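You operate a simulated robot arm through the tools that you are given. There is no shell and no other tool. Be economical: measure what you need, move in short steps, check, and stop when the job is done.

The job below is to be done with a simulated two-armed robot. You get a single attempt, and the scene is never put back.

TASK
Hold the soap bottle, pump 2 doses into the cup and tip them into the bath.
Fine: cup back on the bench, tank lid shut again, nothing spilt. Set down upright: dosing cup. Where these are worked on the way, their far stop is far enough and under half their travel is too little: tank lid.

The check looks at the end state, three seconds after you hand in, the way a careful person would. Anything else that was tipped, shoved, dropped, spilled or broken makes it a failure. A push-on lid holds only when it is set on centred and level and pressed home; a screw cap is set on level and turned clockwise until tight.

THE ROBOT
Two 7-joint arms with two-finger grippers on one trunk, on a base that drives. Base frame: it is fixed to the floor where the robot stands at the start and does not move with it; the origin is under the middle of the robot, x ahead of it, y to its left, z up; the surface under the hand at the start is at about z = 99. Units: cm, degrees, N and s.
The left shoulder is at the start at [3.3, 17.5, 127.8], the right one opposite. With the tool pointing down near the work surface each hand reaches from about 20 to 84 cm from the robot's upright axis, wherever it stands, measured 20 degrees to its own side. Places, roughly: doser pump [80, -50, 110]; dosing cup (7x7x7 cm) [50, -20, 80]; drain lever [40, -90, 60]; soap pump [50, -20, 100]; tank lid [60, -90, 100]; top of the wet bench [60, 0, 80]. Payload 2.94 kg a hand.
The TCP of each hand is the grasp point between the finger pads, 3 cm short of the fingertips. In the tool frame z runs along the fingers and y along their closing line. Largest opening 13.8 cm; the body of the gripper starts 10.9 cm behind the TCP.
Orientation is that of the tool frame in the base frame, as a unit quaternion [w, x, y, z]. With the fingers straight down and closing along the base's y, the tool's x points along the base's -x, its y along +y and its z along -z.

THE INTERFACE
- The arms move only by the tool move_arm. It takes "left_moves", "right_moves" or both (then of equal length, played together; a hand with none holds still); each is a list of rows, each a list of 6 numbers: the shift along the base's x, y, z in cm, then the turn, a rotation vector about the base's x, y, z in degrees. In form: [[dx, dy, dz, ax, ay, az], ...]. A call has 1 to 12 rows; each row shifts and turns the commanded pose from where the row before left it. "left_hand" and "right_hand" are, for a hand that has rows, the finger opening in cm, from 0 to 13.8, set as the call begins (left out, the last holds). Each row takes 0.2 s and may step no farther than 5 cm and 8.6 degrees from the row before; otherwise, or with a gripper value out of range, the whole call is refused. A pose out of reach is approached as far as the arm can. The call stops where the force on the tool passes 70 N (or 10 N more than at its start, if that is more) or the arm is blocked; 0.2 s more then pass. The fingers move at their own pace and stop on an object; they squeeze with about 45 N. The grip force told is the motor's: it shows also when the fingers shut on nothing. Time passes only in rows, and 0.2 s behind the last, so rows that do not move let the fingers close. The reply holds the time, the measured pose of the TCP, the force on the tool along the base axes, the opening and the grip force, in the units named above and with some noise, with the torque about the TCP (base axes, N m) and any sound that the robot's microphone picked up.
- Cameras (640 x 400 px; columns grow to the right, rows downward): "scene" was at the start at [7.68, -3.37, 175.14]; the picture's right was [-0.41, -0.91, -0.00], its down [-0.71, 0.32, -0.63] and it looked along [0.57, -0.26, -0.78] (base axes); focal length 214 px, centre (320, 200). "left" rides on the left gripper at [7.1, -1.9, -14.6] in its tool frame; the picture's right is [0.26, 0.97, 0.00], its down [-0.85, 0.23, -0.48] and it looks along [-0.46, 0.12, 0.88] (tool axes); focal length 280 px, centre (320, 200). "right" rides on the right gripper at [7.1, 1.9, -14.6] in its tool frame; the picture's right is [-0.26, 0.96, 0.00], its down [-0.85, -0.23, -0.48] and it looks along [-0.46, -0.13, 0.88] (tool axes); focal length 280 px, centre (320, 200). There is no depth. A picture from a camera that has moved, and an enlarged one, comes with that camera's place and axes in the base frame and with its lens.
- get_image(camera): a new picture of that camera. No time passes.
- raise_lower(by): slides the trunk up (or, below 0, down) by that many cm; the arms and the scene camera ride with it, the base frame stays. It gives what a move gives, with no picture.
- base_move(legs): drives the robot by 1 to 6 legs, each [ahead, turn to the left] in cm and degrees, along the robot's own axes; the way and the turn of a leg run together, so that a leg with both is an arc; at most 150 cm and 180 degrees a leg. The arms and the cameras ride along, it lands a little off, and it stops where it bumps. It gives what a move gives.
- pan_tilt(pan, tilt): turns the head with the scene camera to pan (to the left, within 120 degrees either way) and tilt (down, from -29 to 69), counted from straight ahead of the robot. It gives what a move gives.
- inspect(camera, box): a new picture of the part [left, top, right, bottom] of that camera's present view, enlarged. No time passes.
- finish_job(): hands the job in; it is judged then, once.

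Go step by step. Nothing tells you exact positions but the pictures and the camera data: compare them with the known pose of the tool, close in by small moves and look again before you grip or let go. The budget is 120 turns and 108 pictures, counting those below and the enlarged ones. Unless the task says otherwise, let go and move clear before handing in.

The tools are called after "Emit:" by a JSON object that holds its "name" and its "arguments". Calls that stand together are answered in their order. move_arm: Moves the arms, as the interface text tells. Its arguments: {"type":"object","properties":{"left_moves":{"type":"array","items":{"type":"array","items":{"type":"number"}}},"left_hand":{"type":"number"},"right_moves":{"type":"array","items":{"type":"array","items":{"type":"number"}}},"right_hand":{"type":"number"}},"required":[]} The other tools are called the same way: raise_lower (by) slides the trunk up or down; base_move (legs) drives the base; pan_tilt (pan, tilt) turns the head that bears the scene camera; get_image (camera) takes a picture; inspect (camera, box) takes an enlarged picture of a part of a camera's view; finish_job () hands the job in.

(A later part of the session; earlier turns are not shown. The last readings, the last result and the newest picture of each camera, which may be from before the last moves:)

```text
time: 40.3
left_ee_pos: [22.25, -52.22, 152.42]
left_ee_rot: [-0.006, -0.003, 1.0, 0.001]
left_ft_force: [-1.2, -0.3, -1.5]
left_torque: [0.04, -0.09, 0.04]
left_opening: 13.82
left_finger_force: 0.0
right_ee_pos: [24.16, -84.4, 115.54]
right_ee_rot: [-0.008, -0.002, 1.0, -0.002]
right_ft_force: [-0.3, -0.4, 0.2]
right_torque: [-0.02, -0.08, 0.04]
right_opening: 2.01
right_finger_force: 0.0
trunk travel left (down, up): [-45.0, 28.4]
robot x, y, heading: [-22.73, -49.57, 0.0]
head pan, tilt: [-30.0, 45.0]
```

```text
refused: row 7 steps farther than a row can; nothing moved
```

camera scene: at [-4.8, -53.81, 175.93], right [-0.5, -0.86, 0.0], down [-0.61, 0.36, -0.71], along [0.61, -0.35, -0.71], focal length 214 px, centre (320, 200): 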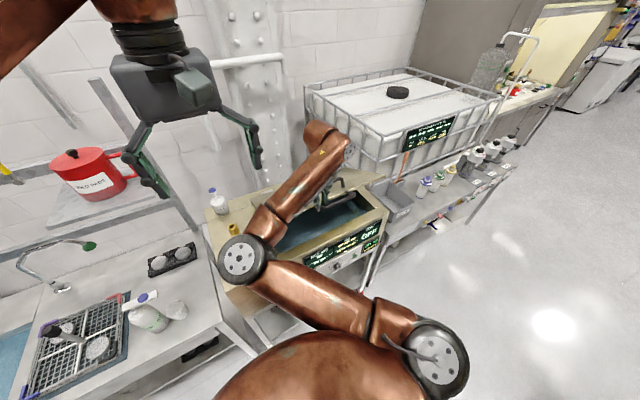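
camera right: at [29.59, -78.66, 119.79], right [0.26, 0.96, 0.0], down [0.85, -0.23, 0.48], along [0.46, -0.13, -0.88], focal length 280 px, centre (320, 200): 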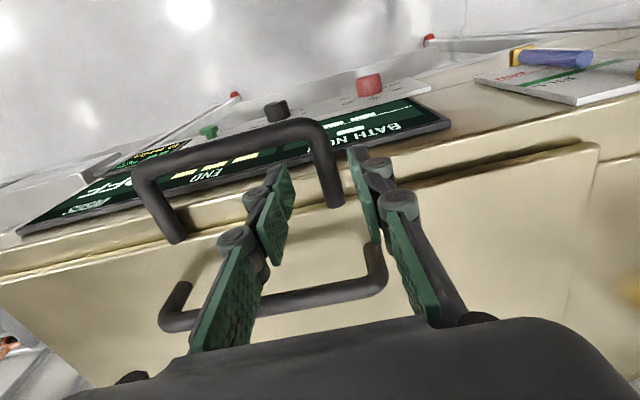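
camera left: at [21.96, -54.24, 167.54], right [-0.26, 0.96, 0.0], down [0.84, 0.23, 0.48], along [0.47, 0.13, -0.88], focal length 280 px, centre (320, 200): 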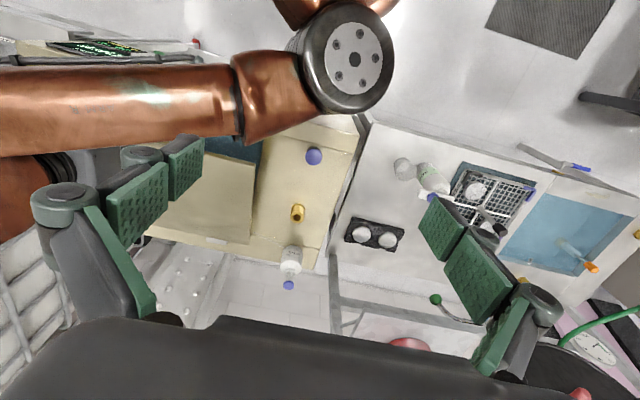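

Emit:
{"name": "move_arm", "arguments": {"right_moves": [[0, -0.5, 0, 0, -8.5, 0], [0, -0.5, 0, 0, -8.5, 0], [0, -0.5, 0, 0, -8.5, 0], [0, -0.5, -1, 0, -8.5, 0], [0, -0.5, -1, 0, -8.5, 0], [0, 0, -1, 0, -8.5, 0], [0, 0, -1, 0, -8.5, 0], [0, 0, 0, 0, 0, 0]], "right_hand": 0}}

Emit:
{"name": "get_image", "arguments": {"camera": "scene"}}

Emit:
{"name": "get_image", "arguments": {"camera": "right"}}

```text
time: 40.9
left_ee_pos: [9.83, -51.83, 154.68]
left_ee_rot: [0.037, -0.003, 0.999, 0.001]
left_ft_force: [1.9, -0.1, -2.0]
left_torque: [-0.08, 0.28, -0.04]
left_opening: 13.8
left_finger_force: 0.1
right_ee_pos: [18.36, -84.52, 118.9]
right_ee_rot: [0.135, -0.058, 0.989, -0.012]
right_ft_force: [-0.1, -0.6, -1.3]
right_torque: [0.03, -0.09, -0.02]
right_opening: 0.0
right_finger_force: 24.1
right hand out of reach, approached as far as the arm can: row 2
trunk travel left (down, up): [-45.0, 28.4]
robot x, y, heading: [-22.55, -48.91, -0.2]
head pan, tilt: [-30.0, 45.0]
stopped in row 2 (left hand): the arm was blocked; the commanded pose is now the measured one
```

```text
72 pictures are left
camera scene: at [-14.87, -53.76, 175.93], right [-0.5, -0.86, 0.0], down [-0.61, 0.36, -0.71], along [0.61, -0.36, -0.71], focal length 214 px, centre (320, 200)
```

scene: 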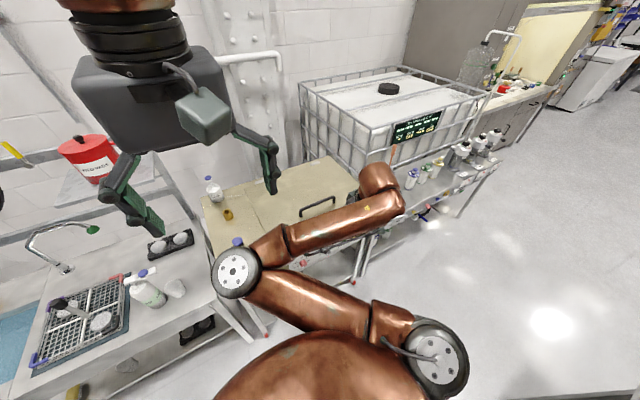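

```text
71 pictures are left
camera right: at [7.46, -83.27, 130.99], right [0.14, 0.99, 0.03], down [0.71, -0.12, 0.69], along [0.69, -0.07, -0.72], focal length 280 px, centre (320, 200)
```

right: 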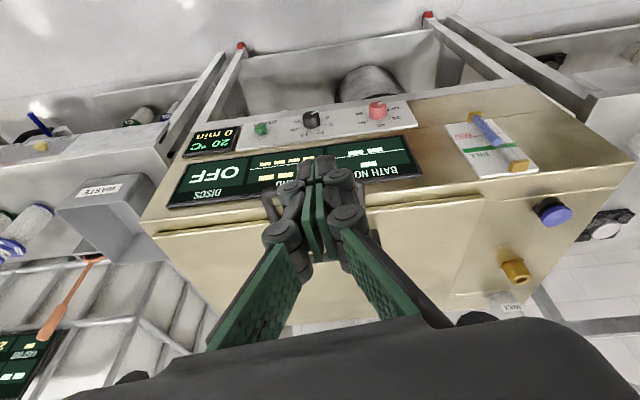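

The arms were still swinging after the drive. I'll let everything settle first.

Emit:
{"name": "move_arm", "arguments": {"right_moves": [[0, 0, 0, 0, 0, 0], [0, 0, 0, 0, 0, 0], [0, 0, 0, 0, 0, 0], [0, 0, 0, 0, 0, 0]]}}

Emit:
{"name": "move_arm", "arguments": {"left_moves": [[0, 1, 0, 0, 0, 0], [0, 0, 0, 0, 0, 0]], "right_moves": [[0, 0, 0, 0, -4, 0], [0, 0, 0, 0, 0, 0]]}}

```text
time: 41.9
left_ee_pos: [10.03, -52.12, 154.95]
left_ee_rot: [0.036, 0.001, 0.999, 0.0]
left_ft_force: [-3.0, -0.3, 1.7]
left_torque: [-0.01, -0.33, -0.03]
left_opening: 13.8
left_finger_force: 0.0
right_ee_pos: [17.44, -84.7, 118.53]
right_ee_rot: [0.142, -0.035, 0.989, -0.007]
right_ft_force: [-2.4, -0.2, 0.4]
right_torque: [-0.01, -0.24, 0.0]
right_opening: 0.01
right_finger_force: 27.8
trunk travel left (down, up): [-45.0, 28.4]
robot x, y, heading: [-23.07, -49.54, -0.3]
head pan, tilt: [-30.0, 45.0]
```

```text
time: 42.5
left_ee_pos: [11.92, -51.1, 154.43]
left_ee_rot: [0.031, -0.001, 1.0, 0.001]
left_ft_force: [-0.3, -0.2, 0.3]
left_torque: [0.0, -0.06, -0.03]
left_opening: 13.78
left_finger_force: 0.0
right_ee_pos: [18.56, -84.71, 118.02]
right_ee_rot: [0.135, -0.033, 0.99, -0.007]
right_ft_force: [-0.5, -0.4, -0.4]
right_torque: [0.05, -0.1, -0.02]
right_opening: 0.0
right_finger_force: 28.3
right hand out of reach, approached as far as the arm can: row 1
trunk travel left (down, up): [-45.0, 28.4]
robot x, y, heading: [-22.92, -49.58, -0.5]
head pan, tilt: [-30.0, 45.0]
```

The near-shoulder posture is limiting. I'll put the right arm back to its initial high posture and shift the base toward y≈−30, so the handle lies out to the side where the elbow stays outward.

Emit:
{"name": "move_arm", "arguments": {"right_moves": [[0, -1, 4, 0, 6, 0], [0, -2, 4, 0, 5, 0], [0, -2.5, 4, 0, 5, 0], [0, -3, 3.5, 0, 0, 6], [0, -3, 3.5, 0, 0, 6], [0, -3, 3.5, 0, 0, 6], [0, -3, 3.5, 0, 0, 6], [1, -3, 3, 0, 0, 6], [1, -1, 3, 0, 0, 6], [0, 0, 0, 0, 0, 0]], "left_moves": [[2, 0, 0, 0, 3.6, 0], [2, 0, 0, 0, 0, 0], [2, 0, 0, 0, 0, 0], [2, 0, 0, 0, 0, 0], [0, 0, 0, 0, 0, 0], [0, 0, 0, 0, 0, 0], [0, 0, 0, 0, 0, 0], [0, 0, 0, 0, 0, 0], [0, 0, 0, 0, 0, 0], [0, 0, 0, 0, 0, 0]]}}

Emit:
{"name": "base_move", "arguments": {"legs": [[0, 90], [20, 0], [0, -90], [10, 0]]}}

Emit:
{"name": "move_arm", "arguments": {"right_moves": [[0, 0, 0, 0, 0, 0], [0, 0, 0, 0, 0, 0], [0, 0, 0, 0, 0, 0], [0, 0, 0, 0, 0, 0]]}}

Emit:
{"name": "get_image", "arguments": {"camera": "scene"}}

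```text
time: 44.7
left_ee_pos: [21.1, -50.96, 153.96]
left_ee_rot: [-0.006, -0.004, 1.0, 0.002]
left_ft_force: [1.1, 0.2, 0.1]
left_torque: [-0.03, 0.01, 0.0]
left_opening: 13.78
left_finger_force: 0.0
right_ee_pos: [20.89, -106.21, 149.86]
right_ee_rot: [-0.004, -0.334, 0.942, -0.002]
right_ft_force: [0.0, 0.5, 0.0]
right_torque: [-0.04, 0.05, -0.05]
right_opening: 0.0
right_finger_force: 28.8
trunk travel left (down, up): [-45.0, 28.4]
robot x, y, heading: [-22.73, -49.49, -0.3]
head pan, tilt: [-30.0, 45.0]
```

```text
time: 54.6
left_ee_pos: [30.27, -29.7, 154.39]
left_ee_rot: [-0.002, -0.017, 1.0, 0.0]
left_ft_force: [1.2, 0.8, 1.5]
left_torque: [-0.06, 0.12, -0.01]
left_opening: 13.78
left_finger_force: 0.1
right_ee_pos: [31.51, -84.71, 150.14]
right_ee_rot: [0.001, -0.345, 0.939, -0.005]
right_ft_force: [0.5, 0.3, 1.0]
right_torque: [-0.02, 0.14, 0.03]
right_opening: 0.0
right_finger_force: 28.2
trunk travel left (down, up): [-45.0, 28.4]
robot x, y, heading: [-12.3, -29.63, 1.6]
head pan, tilt: [-30.0, 45.0]
```

```text
time: 55.6
left_ee_pos: [26.25, -29.76, 155.32]
left_ee_rot: [0.012, -0.014, 1.0, 0.0]
left_ft_force: [0.2, 0.5, 0.0]
left_torque: [-0.03, -0.04, 0.02]
left_opening: 13.79
left_finger_force: 0.1
right_ee_pos: [27.81, -84.68, 151.06]
right_ee_rot: [0.013, -0.344, 0.939, -0.008]
right_ft_force: [-0.6, 0.6, -0.2]
right_torque: [-0.06, -0.02, 0.0]
right_opening: 0.0
right_finger_force: 28.6
trunk travel left (down, up): [-45.0, 28.4]
robot x, y, heading: [-12.83, -29.35, 1.4]
head pan, tilt: [-30.0, 45.0]
```

```text
70 pictures are left
camera scene: at [-5.34, -33.29, 175.95], right [-0.48, -0.88, 0.0], down [-0.62, 0.34, -0.71], along [0.62, -0.34, -0.7], focal length 214 px, centre (320, 200)
```

scene: 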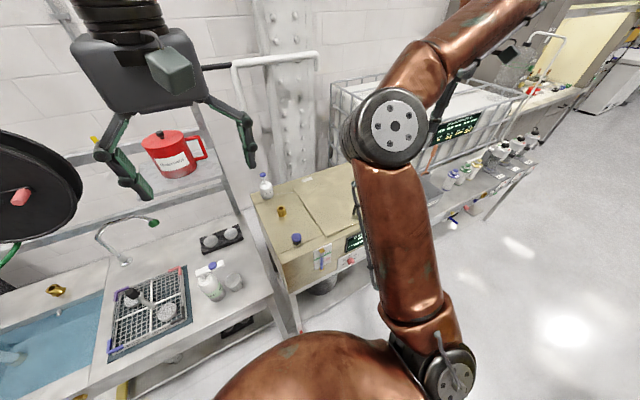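

The posture is good. Now I unwind the yaw and pitch the hand forward while coming down in front of the handle.

Emit:
{"name": "move_arm", "arguments": {"right_moves": [[0, 0, -2, 0, 0, -8], [0, 0, -2, 0, 0, -8], [0, -0.4, -3, 0, 0, -8], [0, -0.4, -3, 0, 0, -8], [0, -0.5, -3, 0, 0, -8.2], [0, -0.5, -3, 0, -8.5, 0], [-0.5, -0.5, -4, 0, -8.5, 0], [-0.5, 0, -4, 0, -8.5, 0], [-1, 0, -4, 0, -8.5, 0], [-1, 0, -4, 0, -8.5, 0], [-1, 0, -4, 0, -8.5, 0], [0, 0, -4, 0, -7, 0]], "right_hand": 0}}

Emit:
{"name": "get_image", "arguments": {"camera": "scene"}}

Emit:
{"name": "get_image", "arguments": {"camera": "right"}}

```text
time: 58.2
left_ee_pos: [28.26, -30.05, 154.74]
left_ee_rot: [0.004, -0.015, 1.0, 0.002]
left_ft_force: [-1.1, -0.8, 0.9]
left_torque: [0.09, -0.11, 0.03]
left_opening: 13.79
left_finger_force: 0.0
right_ee_pos: [25.93, -87.39, 110.29]
right_ee_rot: [0.488, 0.001, 0.873, -0.008]
right_ft_force: [-0.2, 0.1, -0.2]
right_torque: [0.01, -0.03, 0.01]
right_opening: 0.0
right_finger_force: 28.5
trunk travel left (down, up): [-45.0, 28.4]
robot x, y, heading: [-12.88, -29.36, 1.4]
head pan, tilt: [-30.0, 45.0]
```

```text
69 pictures are left
camera scene: at [-4.96, -33.66, 175.95], right [-0.48, -0.88, 0.0], down [-0.62, 0.34, -0.71], along [0.62, -0.34, -0.71], focal length 214 px, centre (320, 200)
```

scene: 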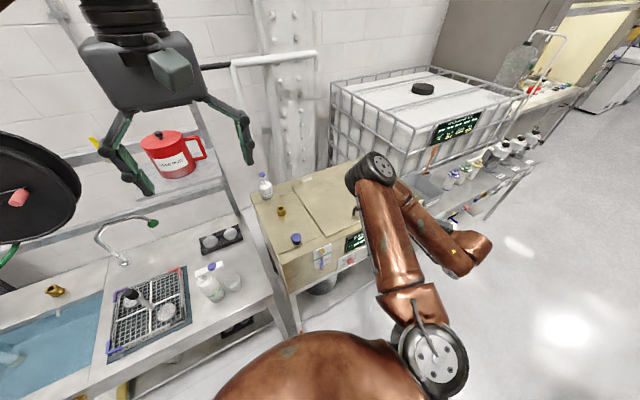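

```text
68 pictures are left
camera right: at [9.81, -85.08, 111.89], right [0.15, 0.97, 0.21], down [0.04, -0.22, 0.97], along [0.99, -0.14, -0.07], focal length 280 px, centre (320, 200)
```

right: 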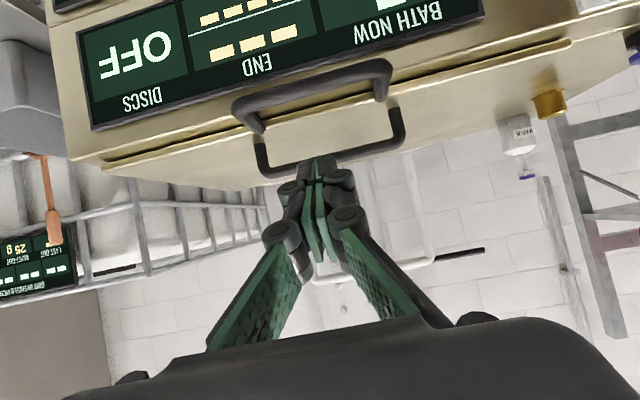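

The arch is clear and the elbow is now outward. I'll drop below the bar level and slide the fingertips under the bar.

Emit:
{"name": "move_arm", "arguments": {"right_moves": [[0, 0, -4, 0, 0, 0], [0, 0, -4, 0, 0, 0], [0, 0, -4, 0, 0, 0], [0, 0, -0.9, 0, 0, 0], [2, 0, 0, 0, 0, 0], [2, 0, 0, 0, 0, 0], [1.6, 0, 0, 0, 0, 0], [0, 0, 0, 0, 0, 0]]}}

Emit:
{"name": "get_image", "arguments": {"camera": "right"}}

```text
time: 60.0
left_ee_pos: [28.57, -29.6, 154.72]
left_ee_rot: [0.003, -0.016, 1.0, 0.001]
left_ft_force: [0.0, -0.4, 0.1]
left_torque: [-0.03, 0.01, 0.0]
left_opening: 13.82
left_finger_force: 0.1
right_ee_pos: [32.22, -87.96, 98.93]
right_ee_rot: [0.487, 0.002, 0.873, -0.007]
right_ft_force: [0.4, 0.0, 0.6]
right_torque: [-0.02, 0.01, -0.02]
right_opening: 0.0
right_finger_force: 28.7
right hand out of reach, approached as far as the arm can: row 3, 4
trunk travel left (down, up): [-45.0, 28.4]
robot x, y, heading: [-12.6, -29.25, 1.4]
head pan, tilt: [-30.0, 45.0]
```

```text
67 pictures are left
camera right: at [16.06, -85.8, 100.48], right [0.15, 0.97, 0.21], down [0.04, -0.22, 0.97], along [0.99, -0.14, -0.07], focal length 280 px, centre (320, 200)
```

right: 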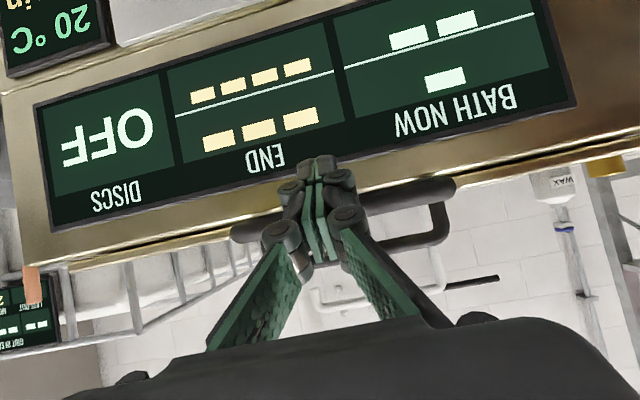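

The fingertips are just under the bar. I'll go 1 cm further in and lift a little to feel contact.

Emit:
{"name": "move_arm", "arguments": {"right_moves": [[1.0, 0.8, -0.3, 0, 0, 0], [0, 0, 1.5, 0, 0, 0], [0, 0, 1.5, 0, 0, 0], [0, 0, 1.5, 0, 0, 0], [0, 0, 0, 0, 0, 0]]}}

Emit:
{"name": "get_image", "arguments": {"camera": "right"}}

```text
time: 61.2
left_ee_pos: [28.5, -29.73, 154.73]
left_ee_rot: [0.004, -0.016, 1.0, 0.0]
left_ft_force: [0.4, 0.7, 0.2]
left_torque: [-0.01, -0.01, -0.04]
left_opening: 13.75
left_finger_force: 0.1
right_ee_pos: [33.18, -87.09, 103.0]
right_ee_rot: [0.488, 0.001, 0.873, -0.007]
right_ft_force: [0.4, 0.3, 0.7]
right_torque: [-0.01, -0.02, -0.02]
right_opening: 0.0
right_finger_force: 27.9
trunk travel left (down, up): [-45.0, 28.4]
robot x, y, heading: [-12.75, -29.43, 1.2]
head pan, tilt: [-30.0, 45.0]
```

```text
66 pictures are left
camera right: at [17.14, -84.85, 104.6], right [0.15, 0.97, 0.21], down [0.04, -0.22, 0.97], along [0.99, -0.14, -0.07], focal length 280 px, centre (320, 200)
```

right: 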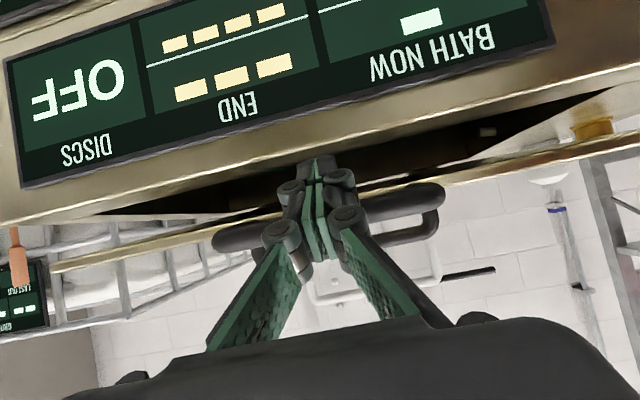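

The lid is rising on the fingertips. I'll continue along the arc to about 30°, working the fingers slowly farther under.

Emit:
{"name": "move_arm", "arguments": {"right_moves": [[0.2, 0, 1.95, 0, 0, 0], [0.3, 0, 1.95, 0, 0, 0], [0.4, 0, 1.92, 0, 0, 0], [0.5, 0, 1.92, 0, 0, 0], [0.8, 0, 1.88, 0, 0, 0], [0.9, 0, 1.88, 0, 0, 0], [1.0, 0, 1.82, 0, 0, 0], [1.1, 0, 1.82, 0, 0, 0], [1.2, 0, 1.75, 0, 0, 0], [1.3, 0, 1.75, 0, 0, 0], [0, 0, 0, 0, 0, 0]]}}

Emit:
{"name": "get_image", "arguments": {"camera": "right"}}

Emit:
{"name": "get_image", "arguments": {"camera": "scene"}}

```text
time: 63.6
left_ee_pos: [28.55, -29.72, 154.83]
left_ee_rot: [0.003, -0.016, 1.0, 0.0]
left_ft_force: [-0.6, -0.4, -0.7]
left_torque: [-0.01, 0.01, -0.02]
left_opening: 13.81
left_finger_force: 0.0
right_ee_pos: [40.75, -87.28, 121.91]
right_ee_rot: [0.487, 0.001, 0.873, -0.007]
right_ft_force: [0.7, 0.2, -0.4]
right_torque: [-0.01, -0.01, 0.01]
right_opening: 0.0
right_finger_force: 28.4
trunk travel left (down, up): [-45.0, 28.4]
robot x, y, heading: [-12.74, -29.5, 1.5]
head pan, tilt: [-30.0, 45.0]
```

```text
65 pictures are left
camera right: at [24.67, -85.08, 123.48], right [0.15, 0.97, 0.21], down [0.04, -0.22, 0.97], along [0.99, -0.14, -0.07], focal length 280 px, centre (320, 200)
```

right: 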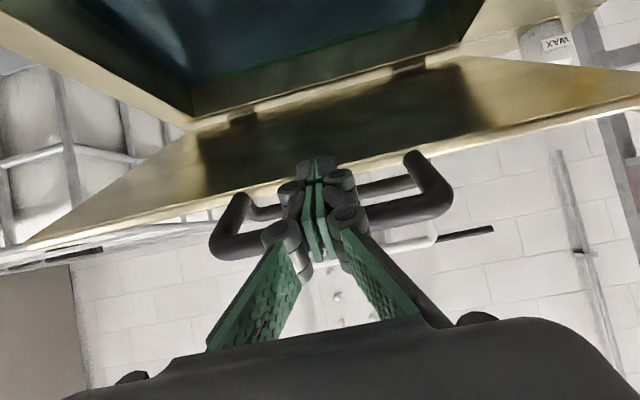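

```text
64 pictures are left
camera scene: at [-4.71, -33.43, 175.94], right [-0.48, -0.88, 0.0], down [-0.62, 0.34, -0.71], along [0.62, -0.34, -0.71], focal length 214 px, centre (320, 200)
```

scene: 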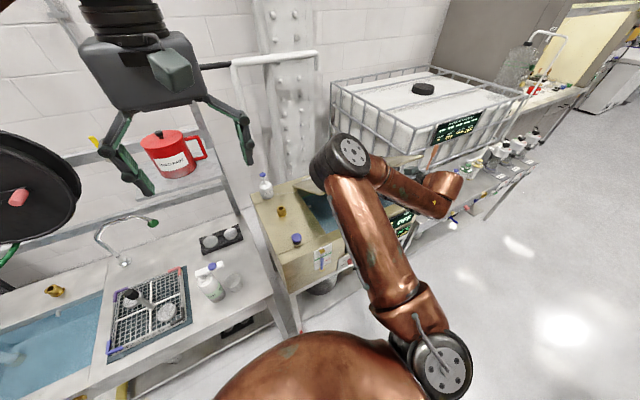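

The lid is up about 30° with the fingers at its edge. I'll keep going under it to about 65°.

Emit:
{"name": "move_arm", "arguments": {"right_moves": [[2.3, 0, 1.45, 0, 0, 0], [2.3, 0, 1.45, 0, 0, 0], [2.3, 0, 1.1, 0, 0, 0], [2.3, 0, 1.1, 0, 0, 0], [2.15, 0, 0.95, 0, 0, 0], [2.15, 0, 0.95, 0, 0, 0], [2.1, 0, 0.8, 0, 0, 0], [2.1, 0, 0.8, 0, 0, 0], [2.1, 0, 0.55, 0, 0, 0], [2.1, 0, 0.55, 0, 0, 0], [0, 0, 0, 0, 0, 0]]}}

Emit:
{"name": "get_image", "arguments": {"camera": "right"}}

Emit:
{"name": "get_image", "arguments": {"camera": "scene"}}

```text
time: 65.0
left_ee_pos: [27.88, -29.22, 154.82]
left_ee_rot: [0.004, -0.015, 1.0, -0.002]
left_ft_force: [1.4, 0.4, 0.0]
left_torque: [0.04, 0.15, 0.01]
left_opening: 13.79
left_finger_force: 0.1
right_ee_pos: [52.59, -87.25, 130.74]
right_ee_rot: [0.505, 0.003, 0.863, -0.018]
right_ft_force: [-23.4, 6.5, 39.5]
right_torque: [0.32, -0.24, 0.44]
right_opening: 0.0
right_finger_force: 29.1
trunk travel left (down, up): [-45.0, 28.4]
robot x, y, heading: [-12.3, -29.19, 1.0]
head pan, tilt: [-30.0, 45.0]
stopped in row 6 (right hand): the force on the tool passed its limit at 74 N (the readings are from after the stop); the commanded pose is now the measured one
```

```text
63 pictures are left
camera right: at [36.53, -84.83, 131.65], right [0.15, 0.97, 0.2], down [-0.01, -0.2, 0.98], along [0.99, -0.15, -0.03], focal length 280 px, centre (320, 200)
```

right: 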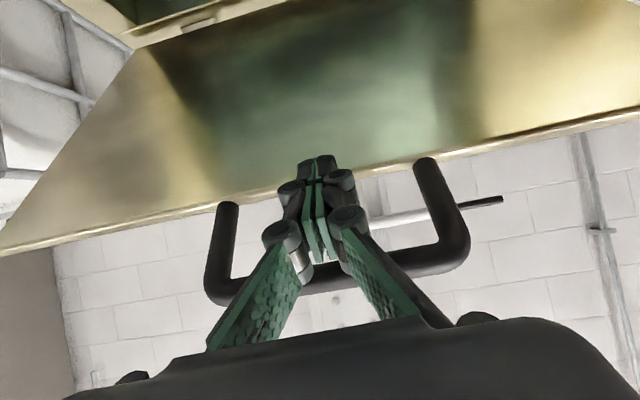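

```text
62 pictures are left
camera scene: at [-5.45, -32.74, 176.01], right [-0.48, -0.88, 0.0], down [-0.62, 0.34, -0.71], along [0.62, -0.34, -0.7], focal length 214 px, centre (320, 200)
```

scene: 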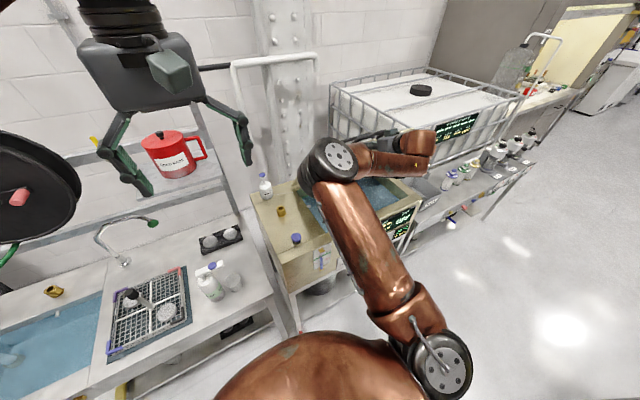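

The force limit tripped. I'll look closely at where the fingers meet the lid and handle.

Emit:
{"name": "inspect", "arguments": {"camera": "right", "box": [180, 120, 500, 320]}}

Emit:
{"name": "inspect", "arguments": {"camera": "scene", "box": [280, 100, 480, 225]}}

Emit:
{"name": "move_arm", "arguments": {"right_moves": [[0, 0, 0, 0, 0, 0]]}}

```text
2.00 times, centred on (340, 220) of right
camera zoom: at [36.53, -84.83, 131.65], right [0.15, 0.97, 0.2], down [-0.01, -0.2, 0.98], along [0.99, -0.15, -0.03], focal length 561 px, centre (280, 160)
```

zoom: 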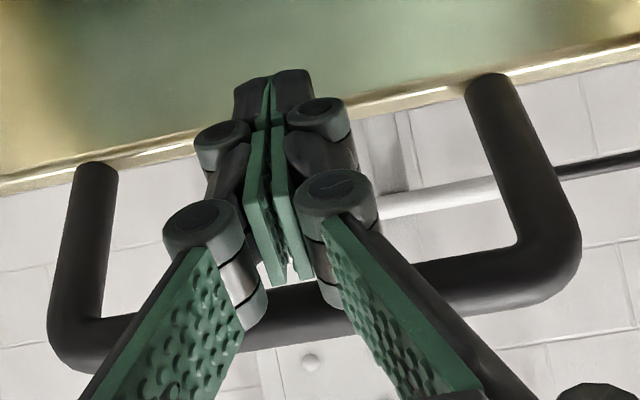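

```text
3.20 times, centred on (380, 162) of scene
camera zoom: at [-5.45, -32.74, 176.01], right [-0.48, -0.88, 0.0], down [-0.62, 0.34, -0.71], along [0.62, -0.34, -0.7], focal length 686 px, centre (128, 320)
```

zoom: 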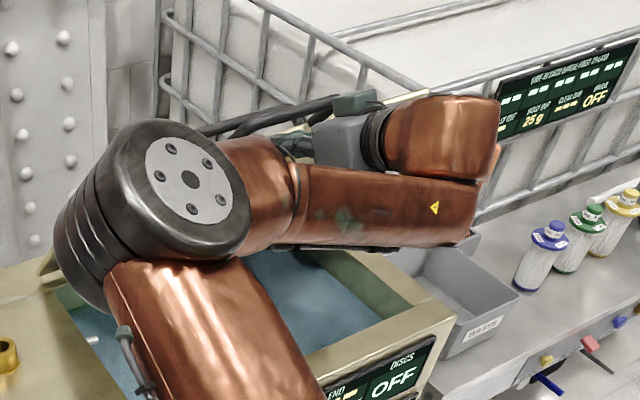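

```text
time: 65.3
left_ee_pos: [27.46, -29.15, 155.1]
left_ee_rot: [0.007, -0.017, 1.0, -0.002]
left_ft_force: [-0.4, -0.7, -0.2]
left_torque: [-0.02, 0.01, 0.01]
left_opening: 13.79
left_finger_force: 0.0
right_ee_pos: [52.31, -87.16, 130.38]
right_ee_rot: [0.502, 0.004, 0.865, -0.018]
right_ft_force: [-34.8, 5.6, 41.4]
right_torque: [0.19, -0.7, 0.17]
right_opening: 0.6
right_finger_force: 28.2
trunk travel left (down, up): [-45.0, 28.4]
robot x, y, heading: [-12.46, -29.08, 1.2]
head pan, tilt: [-30.0, 45.0]
```

The fingertips are pushing end-on against the lid's front edge. I'll back off radially and steepen the fingers so the tips go under the lid while the bar rests on the fingers.

Emit:
{"name": "move_arm", "arguments": {"right_moves": [[-1, 0, 1.2, 0, 0, 0], [-0.5, 0, 0, 0, 8.3, 0], [-0.5, 0, 0, 0, 8.3, 0], [-0.5, 0, 0, 0, 8.3, 0], [0, 0, 0, 0, 0, 0]]}}

Emit:
{"name": "get_image", "arguments": {"camera": "right"}}

```text
time: 66.5
left_ee_pos: [28.45, -29.75, 154.75]
left_ee_rot: [0.004, -0.015, 1.0, 0.0]
left_ft_force: [0.0, 0.4, -0.3]
left_torque: [0.01, 0.0, -0.02]
left_opening: 13.8
left_finger_force: 0.0
right_ee_pos: [50.5, -87.6, 130.18]
right_ee_rot: [0.296, 0.001, 0.955, -0.015]
right_ft_force: [0.7, -0.5, -0.8]
right_torque: [-0.02, 0.0, 0.0]
right_opening: 0.0
right_finger_force: 28.4
trunk travel left (down, up): [-45.0, 28.4]
robot x, y, heading: [-12.58, -29.52, 1.3]
head pan, tilt: [-30.0, 45.0]
```

```text
59 pictures are left
camera right: at [36.52, -85.23, 138.26], right [0.23, 0.97, 0.12], down [0.43, -0.21, 0.88], along [0.87, -0.15, -0.46], focal length 280 px, centre (320, 200)
```

right: 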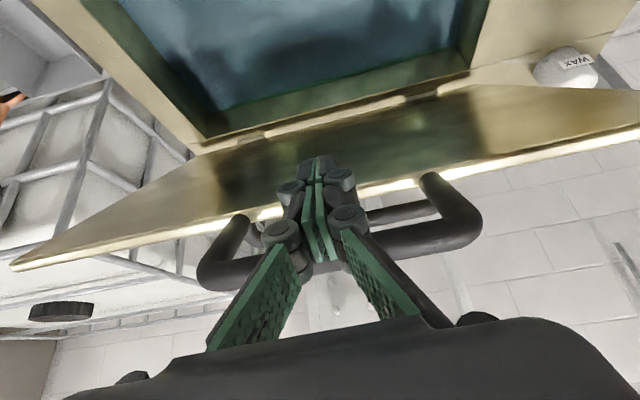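

Now the tips are under the lid. I'll insert 4 cm further and lift along the arc to about 67°.

Emit:
{"name": "move_arm", "arguments": {"right_moves": [[1.1, 0, -1.6, 0, 0, 0], [1.1, 0, -1.6, 0, 0, 0], [1.8, 0, 1.3, 0, 0, 0], [1.8, 0, 1.3, 0, 0, 0], [1.8, 0, 1.15, 0, 0, 0], [1.8, 0, 1.15, 0, 0, 0], [1.9, 0, 0.95, 0, 0, 0], [1.9, 0, 0.95, 0, 0, 0], [0, 0, 0, 0, 0, 0]]}}

Emit:
{"name": "get_image", "arguments": {"camera": "right"}}

```text
time: 68.5
left_ee_pos: [28.34, -29.74, 154.73]
left_ee_rot: [0.003, -0.015, 1.0, 0.0]
left_ft_force: [1.0, 0.2, 0.1]
left_torque: [-0.01, -0.01, 0.02]
left_opening: 13.82
left_finger_force: 0.1
right_ee_pos: [63.85, -87.72, 133.91]
right_ee_rot: [0.296, 0.001, 0.955, -0.014]
right_ft_force: [0.3, 0.1, 0.0]
right_torque: [-0.02, 0.01, 0.01]
right_opening: 0.0
right_finger_force: 28.5
trunk travel left (down, up): [-45.0, 28.4]
robot x, y, heading: [-12.92, -29.18, 1.1]
head pan, tilt: [-30.0, 45.0]
```

```text
58 pictures are left
camera right: at [49.79, -85.28, 141.85], right [0.23, 0.97, 0.12], down [0.43, -0.21, 0.88], along [0.88, -0.15, -0.46], focal length 280 px, centre (320, 200)
```

right: 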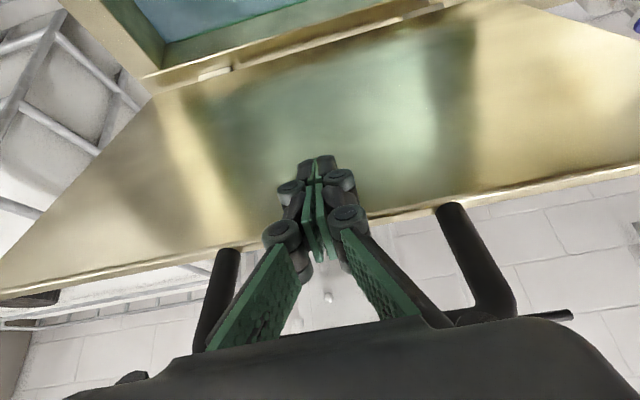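

It's at about 65°, well supported. Continuing to push over the top, flattening the hand as it goes.

Emit:
{"name": "move_arm", "arguments": {"right_moves": [[2, 0, 0.7, 0, -3, 0], [2, 0, 0.7, 0, -3, 0], [2, 0, 0.4, 0, -3, 0], [2, 0, 0.3, 0, -3, 0], [2, 0, 0.0, 0, -3, 0], [2, 0, 0.0, 0, -3, 0], [2, 0, -0.2, 0, -3, 0], [0, 0, 0, 0, 0, 0]]}}

Emit:
{"name": "get_image", "arguments": {"camera": "right"}}

Emit:
{"name": "get_image", "arguments": {"camera": "scene"}}

```text
time: 70.3
left_ee_pos: [28.5, -30.04, 154.81]
left_ee_rot: [0.004, -0.015, 1.0, 0.001]
left_ft_force: [0.3, -0.6, 1.3]
left_torque: [0.05, 0.02, -0.01]
left_opening: 13.78
left_finger_force: 0.0
right_ee_pos: [76.99, -87.08, 135.22]
right_ee_rot: [0.466, 0.005, 0.885, -0.013]
right_ft_force: [0.1, 0.2, 0.6]
right_torque: [0.0, -0.01, 0.02]
right_opening: 0.0
right_finger_force: 28.8
right hand out of reach, approached as far as the arm can: row 6, 7
trunk travel left (down, up): [-45.0, 28.4]
robot x, y, heading: [-12.92, -29.24, 1.3]
head pan, tilt: [-30.0, 45.0]
```

```text
57 pictures are left
camera right: at [61.05, -84.71, 137.7], right [0.17, 0.97, 0.2], down [0.08, -0.21, 0.97], along [0.98, -0.15, -0.12], focal length 280 px, centre (320, 200)
```

right: 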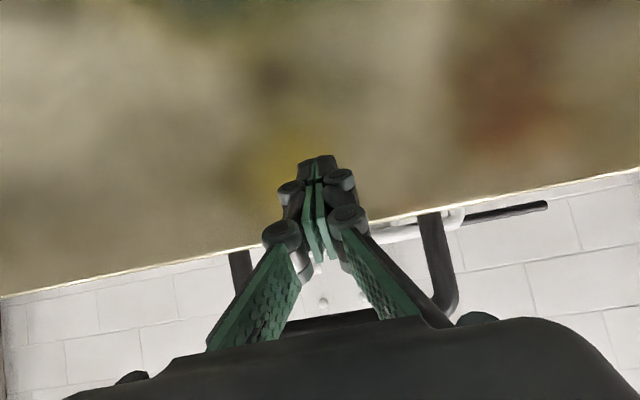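

```text
56 pictures are left
camera scene: at [-4.83, -33.59, 175.95], right [-0.48, -0.88, 0.0], down [-0.62, 0.34, -0.71], along [0.62, -0.34, -0.71], focal length 214 px, centre (320, 200)
```

scene: 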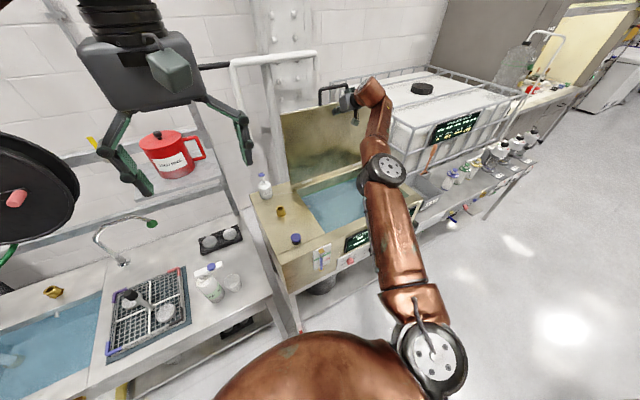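

The lid is about vertical. I'll nudge the base forward 5 cm to take it past vertical, then back the fingers off slightly and watch.

Emit:
{"name": "base_move", "arguments": {"legs": [[5, 0]]}}

Emit:
{"name": "move_arm", "arguments": {"right_moves": [[0, 0, 0, 0, 0, 0], [0, 0, 0, 0, 0, 0], [-1, 0, 0, 0, 0, 0], [-1, 0, 0, 0, 0, 0], [0, 0, 0, 0, 0, 0]]}}

Emit:
{"name": "get_image", "arguments": {"camera": "right"}}

Emit:
{"name": "inspect", "arguments": {"camera": "scene", "box": [240, 60, 440, 260]}}

```text
time: 71.4
left_ee_pos: [33.19, -29.59, 154.61]
left_ee_rot: [0.002, -0.015, 1.0, 0.001]
left_ft_force: [0.6, -0.1, 0.7]
left_torque: [-0.04, 0.01, -0.03]
left_opening: 13.77
left_finger_force: 0.0
right_ee_pos: [81.29, -86.99, 135.33]
right_ee_rot: [0.46, 0.002, 0.888, -0.011]
right_ft_force: [1.0, 0.6, 0.2]
right_torque: [-0.02, 0.0, -0.06]
right_opening: 0.03
right_finger_force: 28.9
trunk travel left (down, up): [-45.0, 28.4]
robot x, y, heading: [-8.29, -29.04, 1.1]
head pan, tilt: [-30.0, 45.0]
stopped in leg 1: the force on the tool passed its limit at 93 N (the readings are from after the stop); the commanded pose is now the measured one
```

```text
time: 72.6
left_ee_pos: [33.16, -29.82, 154.58]
left_ee_rot: [0.002, -0.015, 1.0, 0.002]
left_ft_force: [0.7, 0.3, 1.0]
left_torque: [0.01, 0.05, 0.05]
left_opening: 13.76
left_finger_force: 0.0
right_ee_pos: [79.07, -87.05, 135.29]
right_ee_rot: [0.461, 0.003, 0.887, -0.01]
right_ft_force: [0.0, 0.7, 0.9]
right_torque: [0.03, 0.02, 0.0]
right_opening: 0.01
right_finger_force: 28.9
trunk travel left (down, up): [-45.0, 28.4]
robot x, y, heading: [-7.95, -29.23, 1.0]
head pan, tilt: [-30.0, 45.0]
```

```text
55 pictures are left
camera right: at [63.13, -84.82, 137.85], right [0.16, 0.97, 0.2], down [0.1, -0.22, 0.97], along [0.98, -0.14, -0.13], focal length 280 px, centre (320, 200)
```

right: 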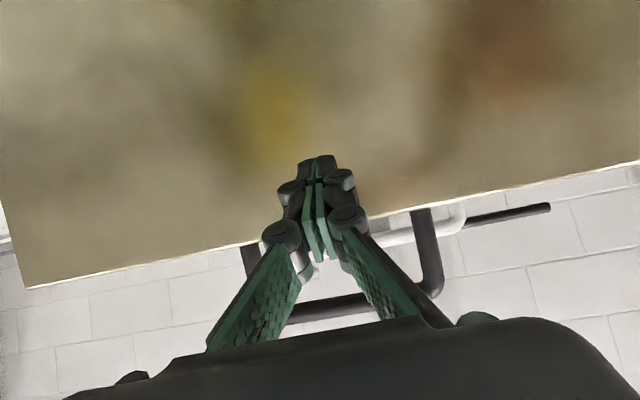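

```text
2.00 times, centred on (340, 160) of scene
camera zoom: at [-0.24, -33.46, 175.94], right [-0.49, -0.87, 0.0], down [-0.62, 0.34, -0.71], along [0.62, -0.34, -0.71], focal length 429 px, centre (280, 280)
```

zoom: 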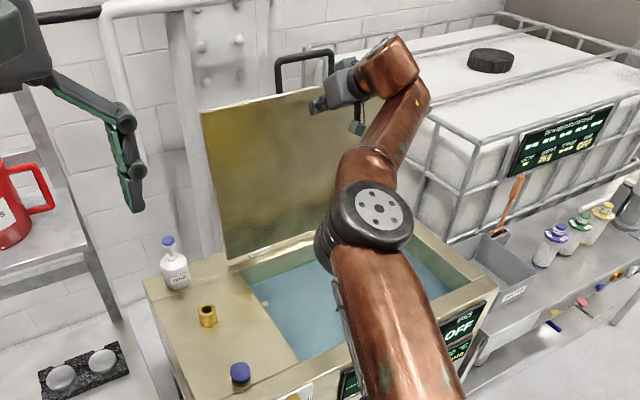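

It hit its far stop and appears to stay. I'll back the fingers off more, keeping them near as a catch, and check.

Emit:
{"name": "move_arm", "arguments": {"right_moves": [[-2, 0, 0, 0, 0, 0], [-2, 0, 0, 0, 0, 0], [-2, 0, 0, 0, 0, 0], [0, 0, 0, 0, 0, 0]]}}

Emit:
{"name": "get_image", "arguments": {"camera": "right"}}

```text
time: 73.6
left_ee_pos: [33.24, -29.64, 154.6]
left_ee_rot: [0.002, -0.015, 1.0, 0.002]
left_ft_force: [0.0, -0.5, -0.1]
left_torque: [0.03, -0.03, 0.02]
left_opening: 13.81
left_finger_force: 0.0
right_ee_pos: [73.09, -86.99, 135.14]
right_ee_rot: [0.461, 0.001, 0.887, -0.01]
right_ft_force: [0.3, -1.2, 0.4]
right_torque: [0.02, 0.03, -0.02]
right_opening: 0.0
right_finger_force: 28.3
trunk travel left (down, up): [-45.0, 28.4]
robot x, y, heading: [-7.83, -29.08, 0.8]
head pan, tilt: [-30.0, 45.0]
```

```text
53 pictures are left
camera right: at [57.19, -84.7, 137.78], right [0.16, 0.97, 0.2], down [0.1, -0.21, 0.97], along [0.98, -0.14, -0.13], focal length 280 px, centre (320, 200)
```

right: 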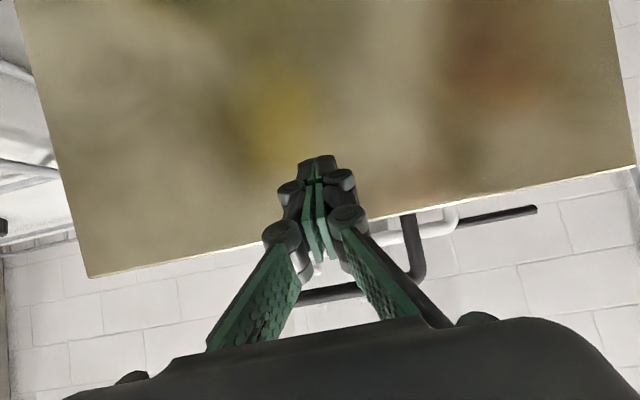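

The lid stays open on its own. Now I'll retract the right arm upright and bring the left hand over toward the soap bottle, turning it to close along x.

Emit:
{"name": "move_arm", "arguments": {"right_moves": [[-3, 0, 1.4, 0, 5, 0], [-3, 0, 1.4, 0, 5, 0], [-3, 0, 1.4, 0, 5, 0], [-3, 0, 1.4, 0, 5, 0], [-3, 1, 1.4, 0, 5, 0], [-3, 1, 1.4, 0, 5, 0], [-3, 1, 1.4, 0, 5, 0], [-3, 1, 1.4, 0, 5, 0], [-3, 1, 1.4, 0, 5, 0], [-3, 1, 1.4, 0, 5, 0], [-2, 1, 1.4, 0, 5, 0], [0, 0, 0, 0, 0, 0]], "left_moves": [[1.3, 2.9, -2.7, 0, 0, 8.1], [1.3, 2.9, -2.7, 0, 0, 8.1], [1.3, 2.9, -2.7, 0, 0, 8.1], [1.3, 2.9, -2.7, 0, 0, 8.1], [1.3, 2.9, -2.7, 0, 0, 8.1], [1.3, 2.9, -2.7, 0, 0, 8.1], [1.3, 2.9, -2.7, 0, 0, 8.1], [1.3, 2.9, -2.7, 0, 0, 8.1], [1.3, 2.9, -2.7, 0, 0, 8.1], [1.3, 2.9, -2.7, 0, 0, 8.1], [1.3, 2.9, -2.7, 0, 0, 8.1], [0, 0, 0, 0, 0, 0]], "left_hand": 12.5}}

Emit:
{"name": "get_image", "arguments": {"camera": "left"}}

Emit:
{"name": "get_image", "arguments": {"camera": "scene"}}

```text
time: 76.2
left_ee_pos: [47.62, 2.32, 124.98]
left_ee_rot: [-0.001, 0.713, -0.701, -0.002]
left_ft_force: [0.7, -0.4, 0.3]
left_torque: [0.04, -0.03, -0.03]
left_opening: 12.5
left_finger_force: 0.1
right_ee_pos: [41.29, -80.08, 150.67]
right_ee_rot: [-0.003, -0.004, 1.0, -0.01]
right_ft_force: [-0.1, -0.5, -0.3]
right_torque: [0.02, 0.02, 0.01]
right_opening: 0.0
right_finger_force: 28.3
trunk travel left (down, up): [-45.0, 28.4]
robot x, y, heading: [-8.27, -29.16, 0.9]
head pan, tilt: [-30.0, 45.0]
```

```text
52 pictures are left
camera left: at [49.78, -4.76, 139.53], right [-0.96, -0.28, 0.0], down [-0.24, 0.84, 0.48], along [-0.13, 0.46, -0.88], focal length 280 px, centre (320, 200)
```

left: 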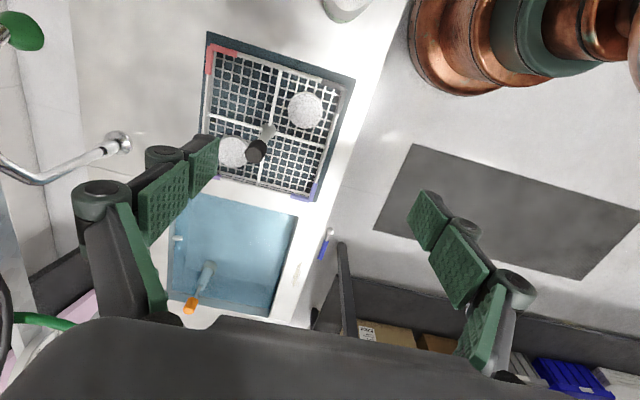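

```text
51 pictures are left
camera scene: at [-0.26, -33.45, 175.94], right [-0.49, -0.87, 0.0], down [-0.62, 0.34, -0.71], along [0.62, -0.34, -0.71], focal length 214 px, centre (320, 200)
```

scene: 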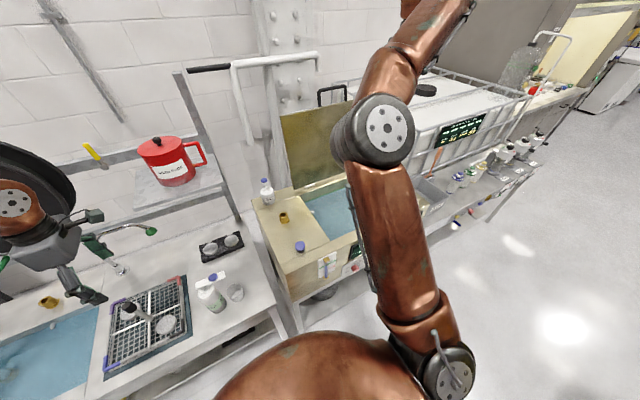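

I'll tilt the left hand toward the bottle, lower to a pre-grasp point, and point the head at the bench.

Emit:
{"name": "move_arm", "arguments": {"left_moves": [[0, 0, -3, -8, 0, 0], [0, 0, -4, -8, 0, 0], [0, 0, -4, -8, 0, 0], [0, 0, -4, -8, 0, 0], [0, 0, -3, -8, 0, 0], [0, 0, 0, 0, 0, 0]]}}

Emit:
{"name": "pan_tilt", "arguments": {"pan": 10, "tilt": 50}}

Emit:
{"name": "get_image", "arguments": {"camera": "left"}}

Emit:
{"name": "get_image", "arguments": {"camera": "scene"}}

```text
time: 77.6
left_ee_pos: [47.6, 2.35, 106.78]
left_ee_rot: [0.242, 0.67, -0.66, 0.238]
left_ft_force: [0.8, 0.4, -0.1]
left_torque: [-0.01, -0.01, 0.03]
left_opening: 12.48
left_finger_force: 0.0
right_ee_pos: [41.3, -80.01, 150.53]
right_ee_rot: [-0.001, -0.004, 1.0, -0.01]
right_ft_force: [0.1, -0.2, -0.7]
right_torque: [0.01, 0.02, 0.02]
right_opening: 0.0
right_finger_force: 28.2
trunk travel left (down, up): [-45.0, 28.4]
robot x, y, heading: [-8.17, -29.46, 1.1]
head pan, tilt: [-30.0, 45.0]
```

```text
time: 78.6
left_ee_pos: [47.69, 2.46, 106.79]
left_ee_rot: [0.242, 0.67, -0.66, 0.237]
left_ft_force: [-0.2, 1.3, 0.3]
left_torque: [0.03, 0.02, -0.04]
left_opening: 12.48
left_finger_force: 0.0
right_ee_pos: [41.27, -79.93, 150.65]
right_ee_rot: [-0.001, -0.004, 1.0, -0.011]
right_ft_force: [-0.4, 0.3, -0.5]
right_torque: [-0.01, -0.01, 0.01]
right_opening: 0.0
right_finger_force: 28.3
trunk travel left (down, up): [-45.0, 28.4]
robot x, y, heading: [-8.05, -29.23, 0.9]
head pan, tilt: [10.0, 50.0]
```

```text
50 pictures are left
camera left: at [49.78, 6.35, 122.63], right [-0.96, -0.21, 0.18], down [-0.24, 0.95, -0.17], along [-0.13, -0.21, -0.97], focal length 280 px, centre (320, 200)
```

left: 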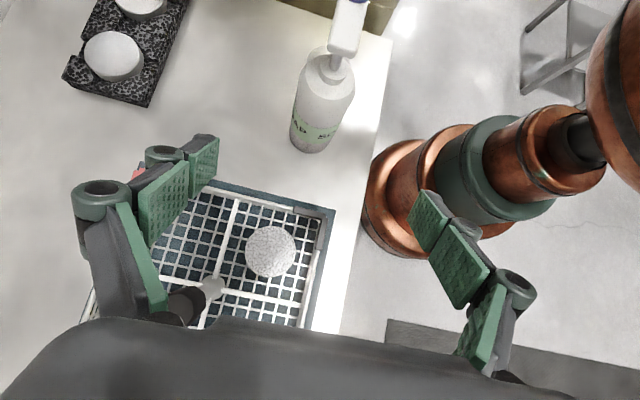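

```text
49 pictures are left
camera scene: at [0.16, -27.9, 175.25], right [0.19, -0.98, 0.0], down [-0.75, -0.15, -0.64], along [0.63, 0.12, -0.77], focal length 214 px, centre (320, 200)
```

scene: 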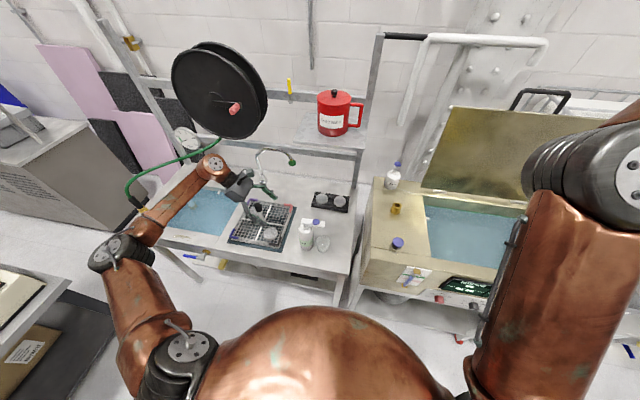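

Both views show the bottle; I'll enlarge them to pin down its position and shape.

Emit:
{"name": "inspect", "arguments": {"camera": "left", "box": [250, 0, 410, 160]}}

Emit:
{"name": "inspect", "arguments": {"camera": "scene", "box": [260, 190, 360, 270]}}

```text
2.50 times, centred on (330, 80) of left
camera zoom: at [49.78, 6.35, 122.63], right [-0.96, -0.21, 0.18], down [-0.24, 0.95, -0.17], along [-0.13, -0.21, -0.97], focal length 701 px, centre (295, 500)
```

zoom: 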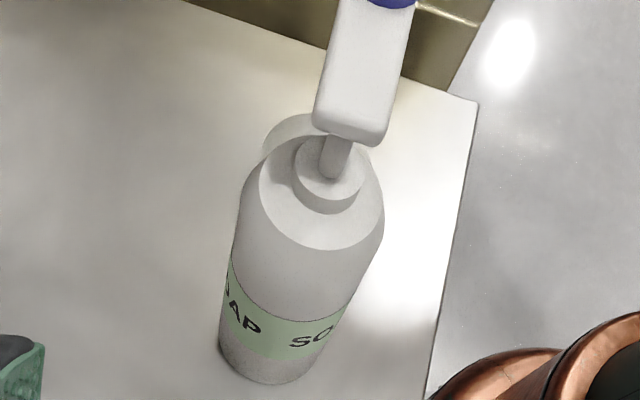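

```text
5.00 times, centred on (310, 230) of scene
camera zoom: at [0.16, -27.9, 175.25], right [0.19, -0.98, 0.0], down [-0.75, -0.15, -0.64], along [0.63, 0.12, -0.77], focal length 1072 px, centre (370, 50)
```

zoom: 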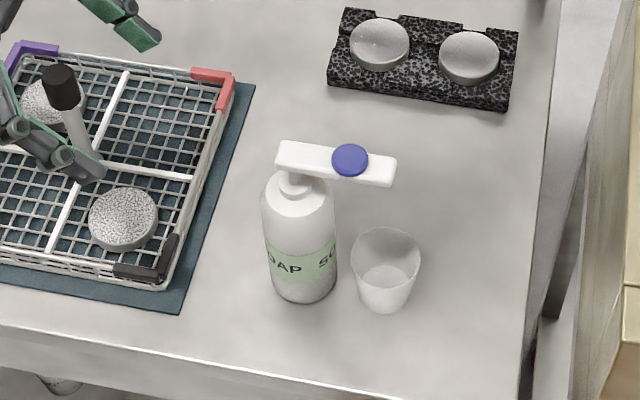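

The bottle axis is at about (47.6, −12.4), the nozzle end at (48.3, −20.5) above the cup at (48, −20.3). I'll slide the open left hand down its tilt to the bottle.

Emit:
{"name": "move_arm", "arguments": {"left_moves": [[0, -2.9, -3.3, 0, 0, 0], [0, -2.9, -3.3, 0, 0, 0], [0, -2.9, -3.3, 0, 0, 0], [0, -2.9, -3.3, 0, 0, 0], [0, 0, 0, 0, 0, 0]]}}

Emit:
{"name": "get_image", "arguments": {"camera": "left"}}

Emit:
{"name": "inspect", "arguments": {"camera": "scene", "box": [260, 190, 360, 270]}}

```text
time: 79.8
left_ee_pos: [47.19, -9.35, 93.78]
left_ee_rot: [0.242, 0.67, -0.661, 0.238]
left_ft_force: [0.3, -0.2, -0.7]
left_torque: [-0.05, 0.01, 0.0]
left_opening: 12.5
left_finger_force: 0.1
right_ee_pos: [41.23, -80.03, 150.55]
right_ee_rot: [-0.001, -0.003, 1.0, -0.011]
right_ft_force: [-0.2, 0.0, -0.2]
right_torque: [0.0, 0.03, -0.01]
right_opening: 0.0
right_finger_force: 28.5
trunk travel left (down, up): [-45.0, 28.4]
robot x, y, heading: [-7.93, -29.43, 1.1]
head pan, tilt: [10.0, 50.0]
```

```text
46 pictures are left
camera left: at [49.41, -5.41, 109.55], right [-0.96, -0.21, 0.18], down [-0.24, 0.95, -0.17], along [-0.13, -0.21, -0.97], focal length 280 px, centre (320, 200)
```

left: 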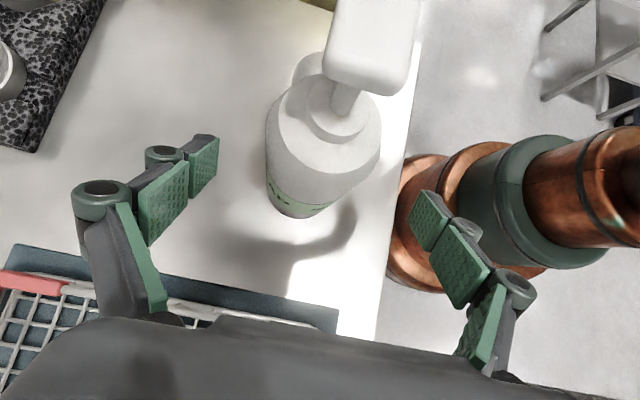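

```text
5.00 times, centred on (310, 230) of scene
camera zoom: at [0.1, -27.83, 175.26], right [0.19, -0.98, 0.0], down [-0.75, -0.15, -0.64], along [0.63, 0.12, -0.77], focal length 1072 px, centre (370, 50)
```

zoom: 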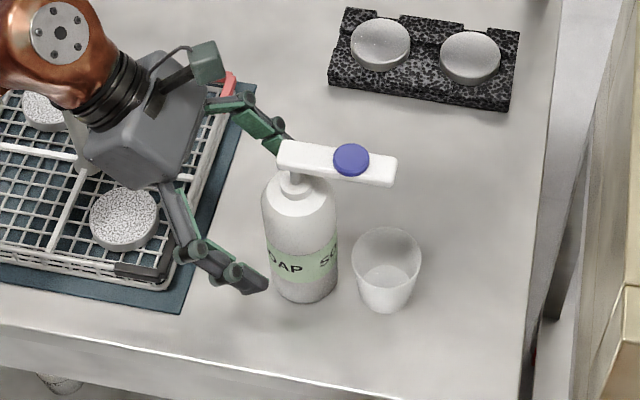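

Emit:
{"name": "move_arm", "arguments": {"left_moves": [[0.3, -1.6, -2.1, 0, 0, 0], [0.2, -1.6, -2.1, 0, 0, 0], [0, 0, 0, 0, 0, 0]]}}

Emit:
{"name": "get_image", "arguments": {"camera": "left"}}

```text
time: 80.6
left_ee_pos: [47.81, -12.53, 89.45]
left_ee_rot: [0.242, 0.67, -0.661, 0.238]
left_ft_force: [-1.7, -0.7, 0.4]
left_torque: [-0.01, 0.03, 0.01]
left_opening: 12.5
left_finger_force: 0.0
right_ee_pos: [41.32, -79.98, 150.58]
right_ee_rot: [-0.001, -0.004, 1.0, -0.011]
right_ft_force: [-0.4, -0.8, -1.1]
right_torque: [0.01, -0.03, 0.02]
right_opening: 0.0
right_finger_force: 28.9
trunk travel left (down, up): [-45.0, 28.4]
robot x, y, heading: [-8.03, -29.05, 1.1]
head pan, tilt: [10.0, 50.0]
```

```text
44 pictures are left
camera left: at [49.94, -8.58, 105.36], right [-0.96, -0.21, 0.18], down [-0.24, 0.95, -0.17], along [-0.13, -0.21, -0.97], focal length 280 px, centre (320, 200)
```

left: 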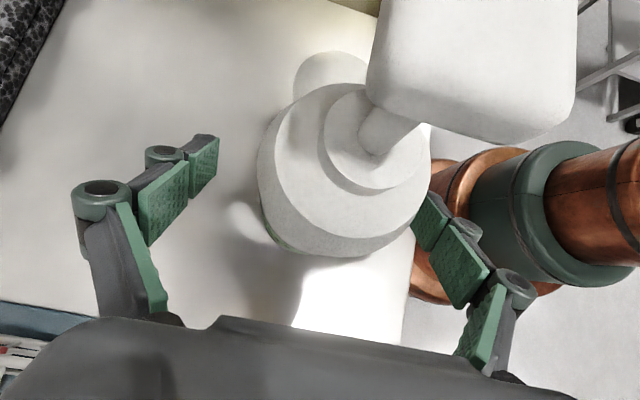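

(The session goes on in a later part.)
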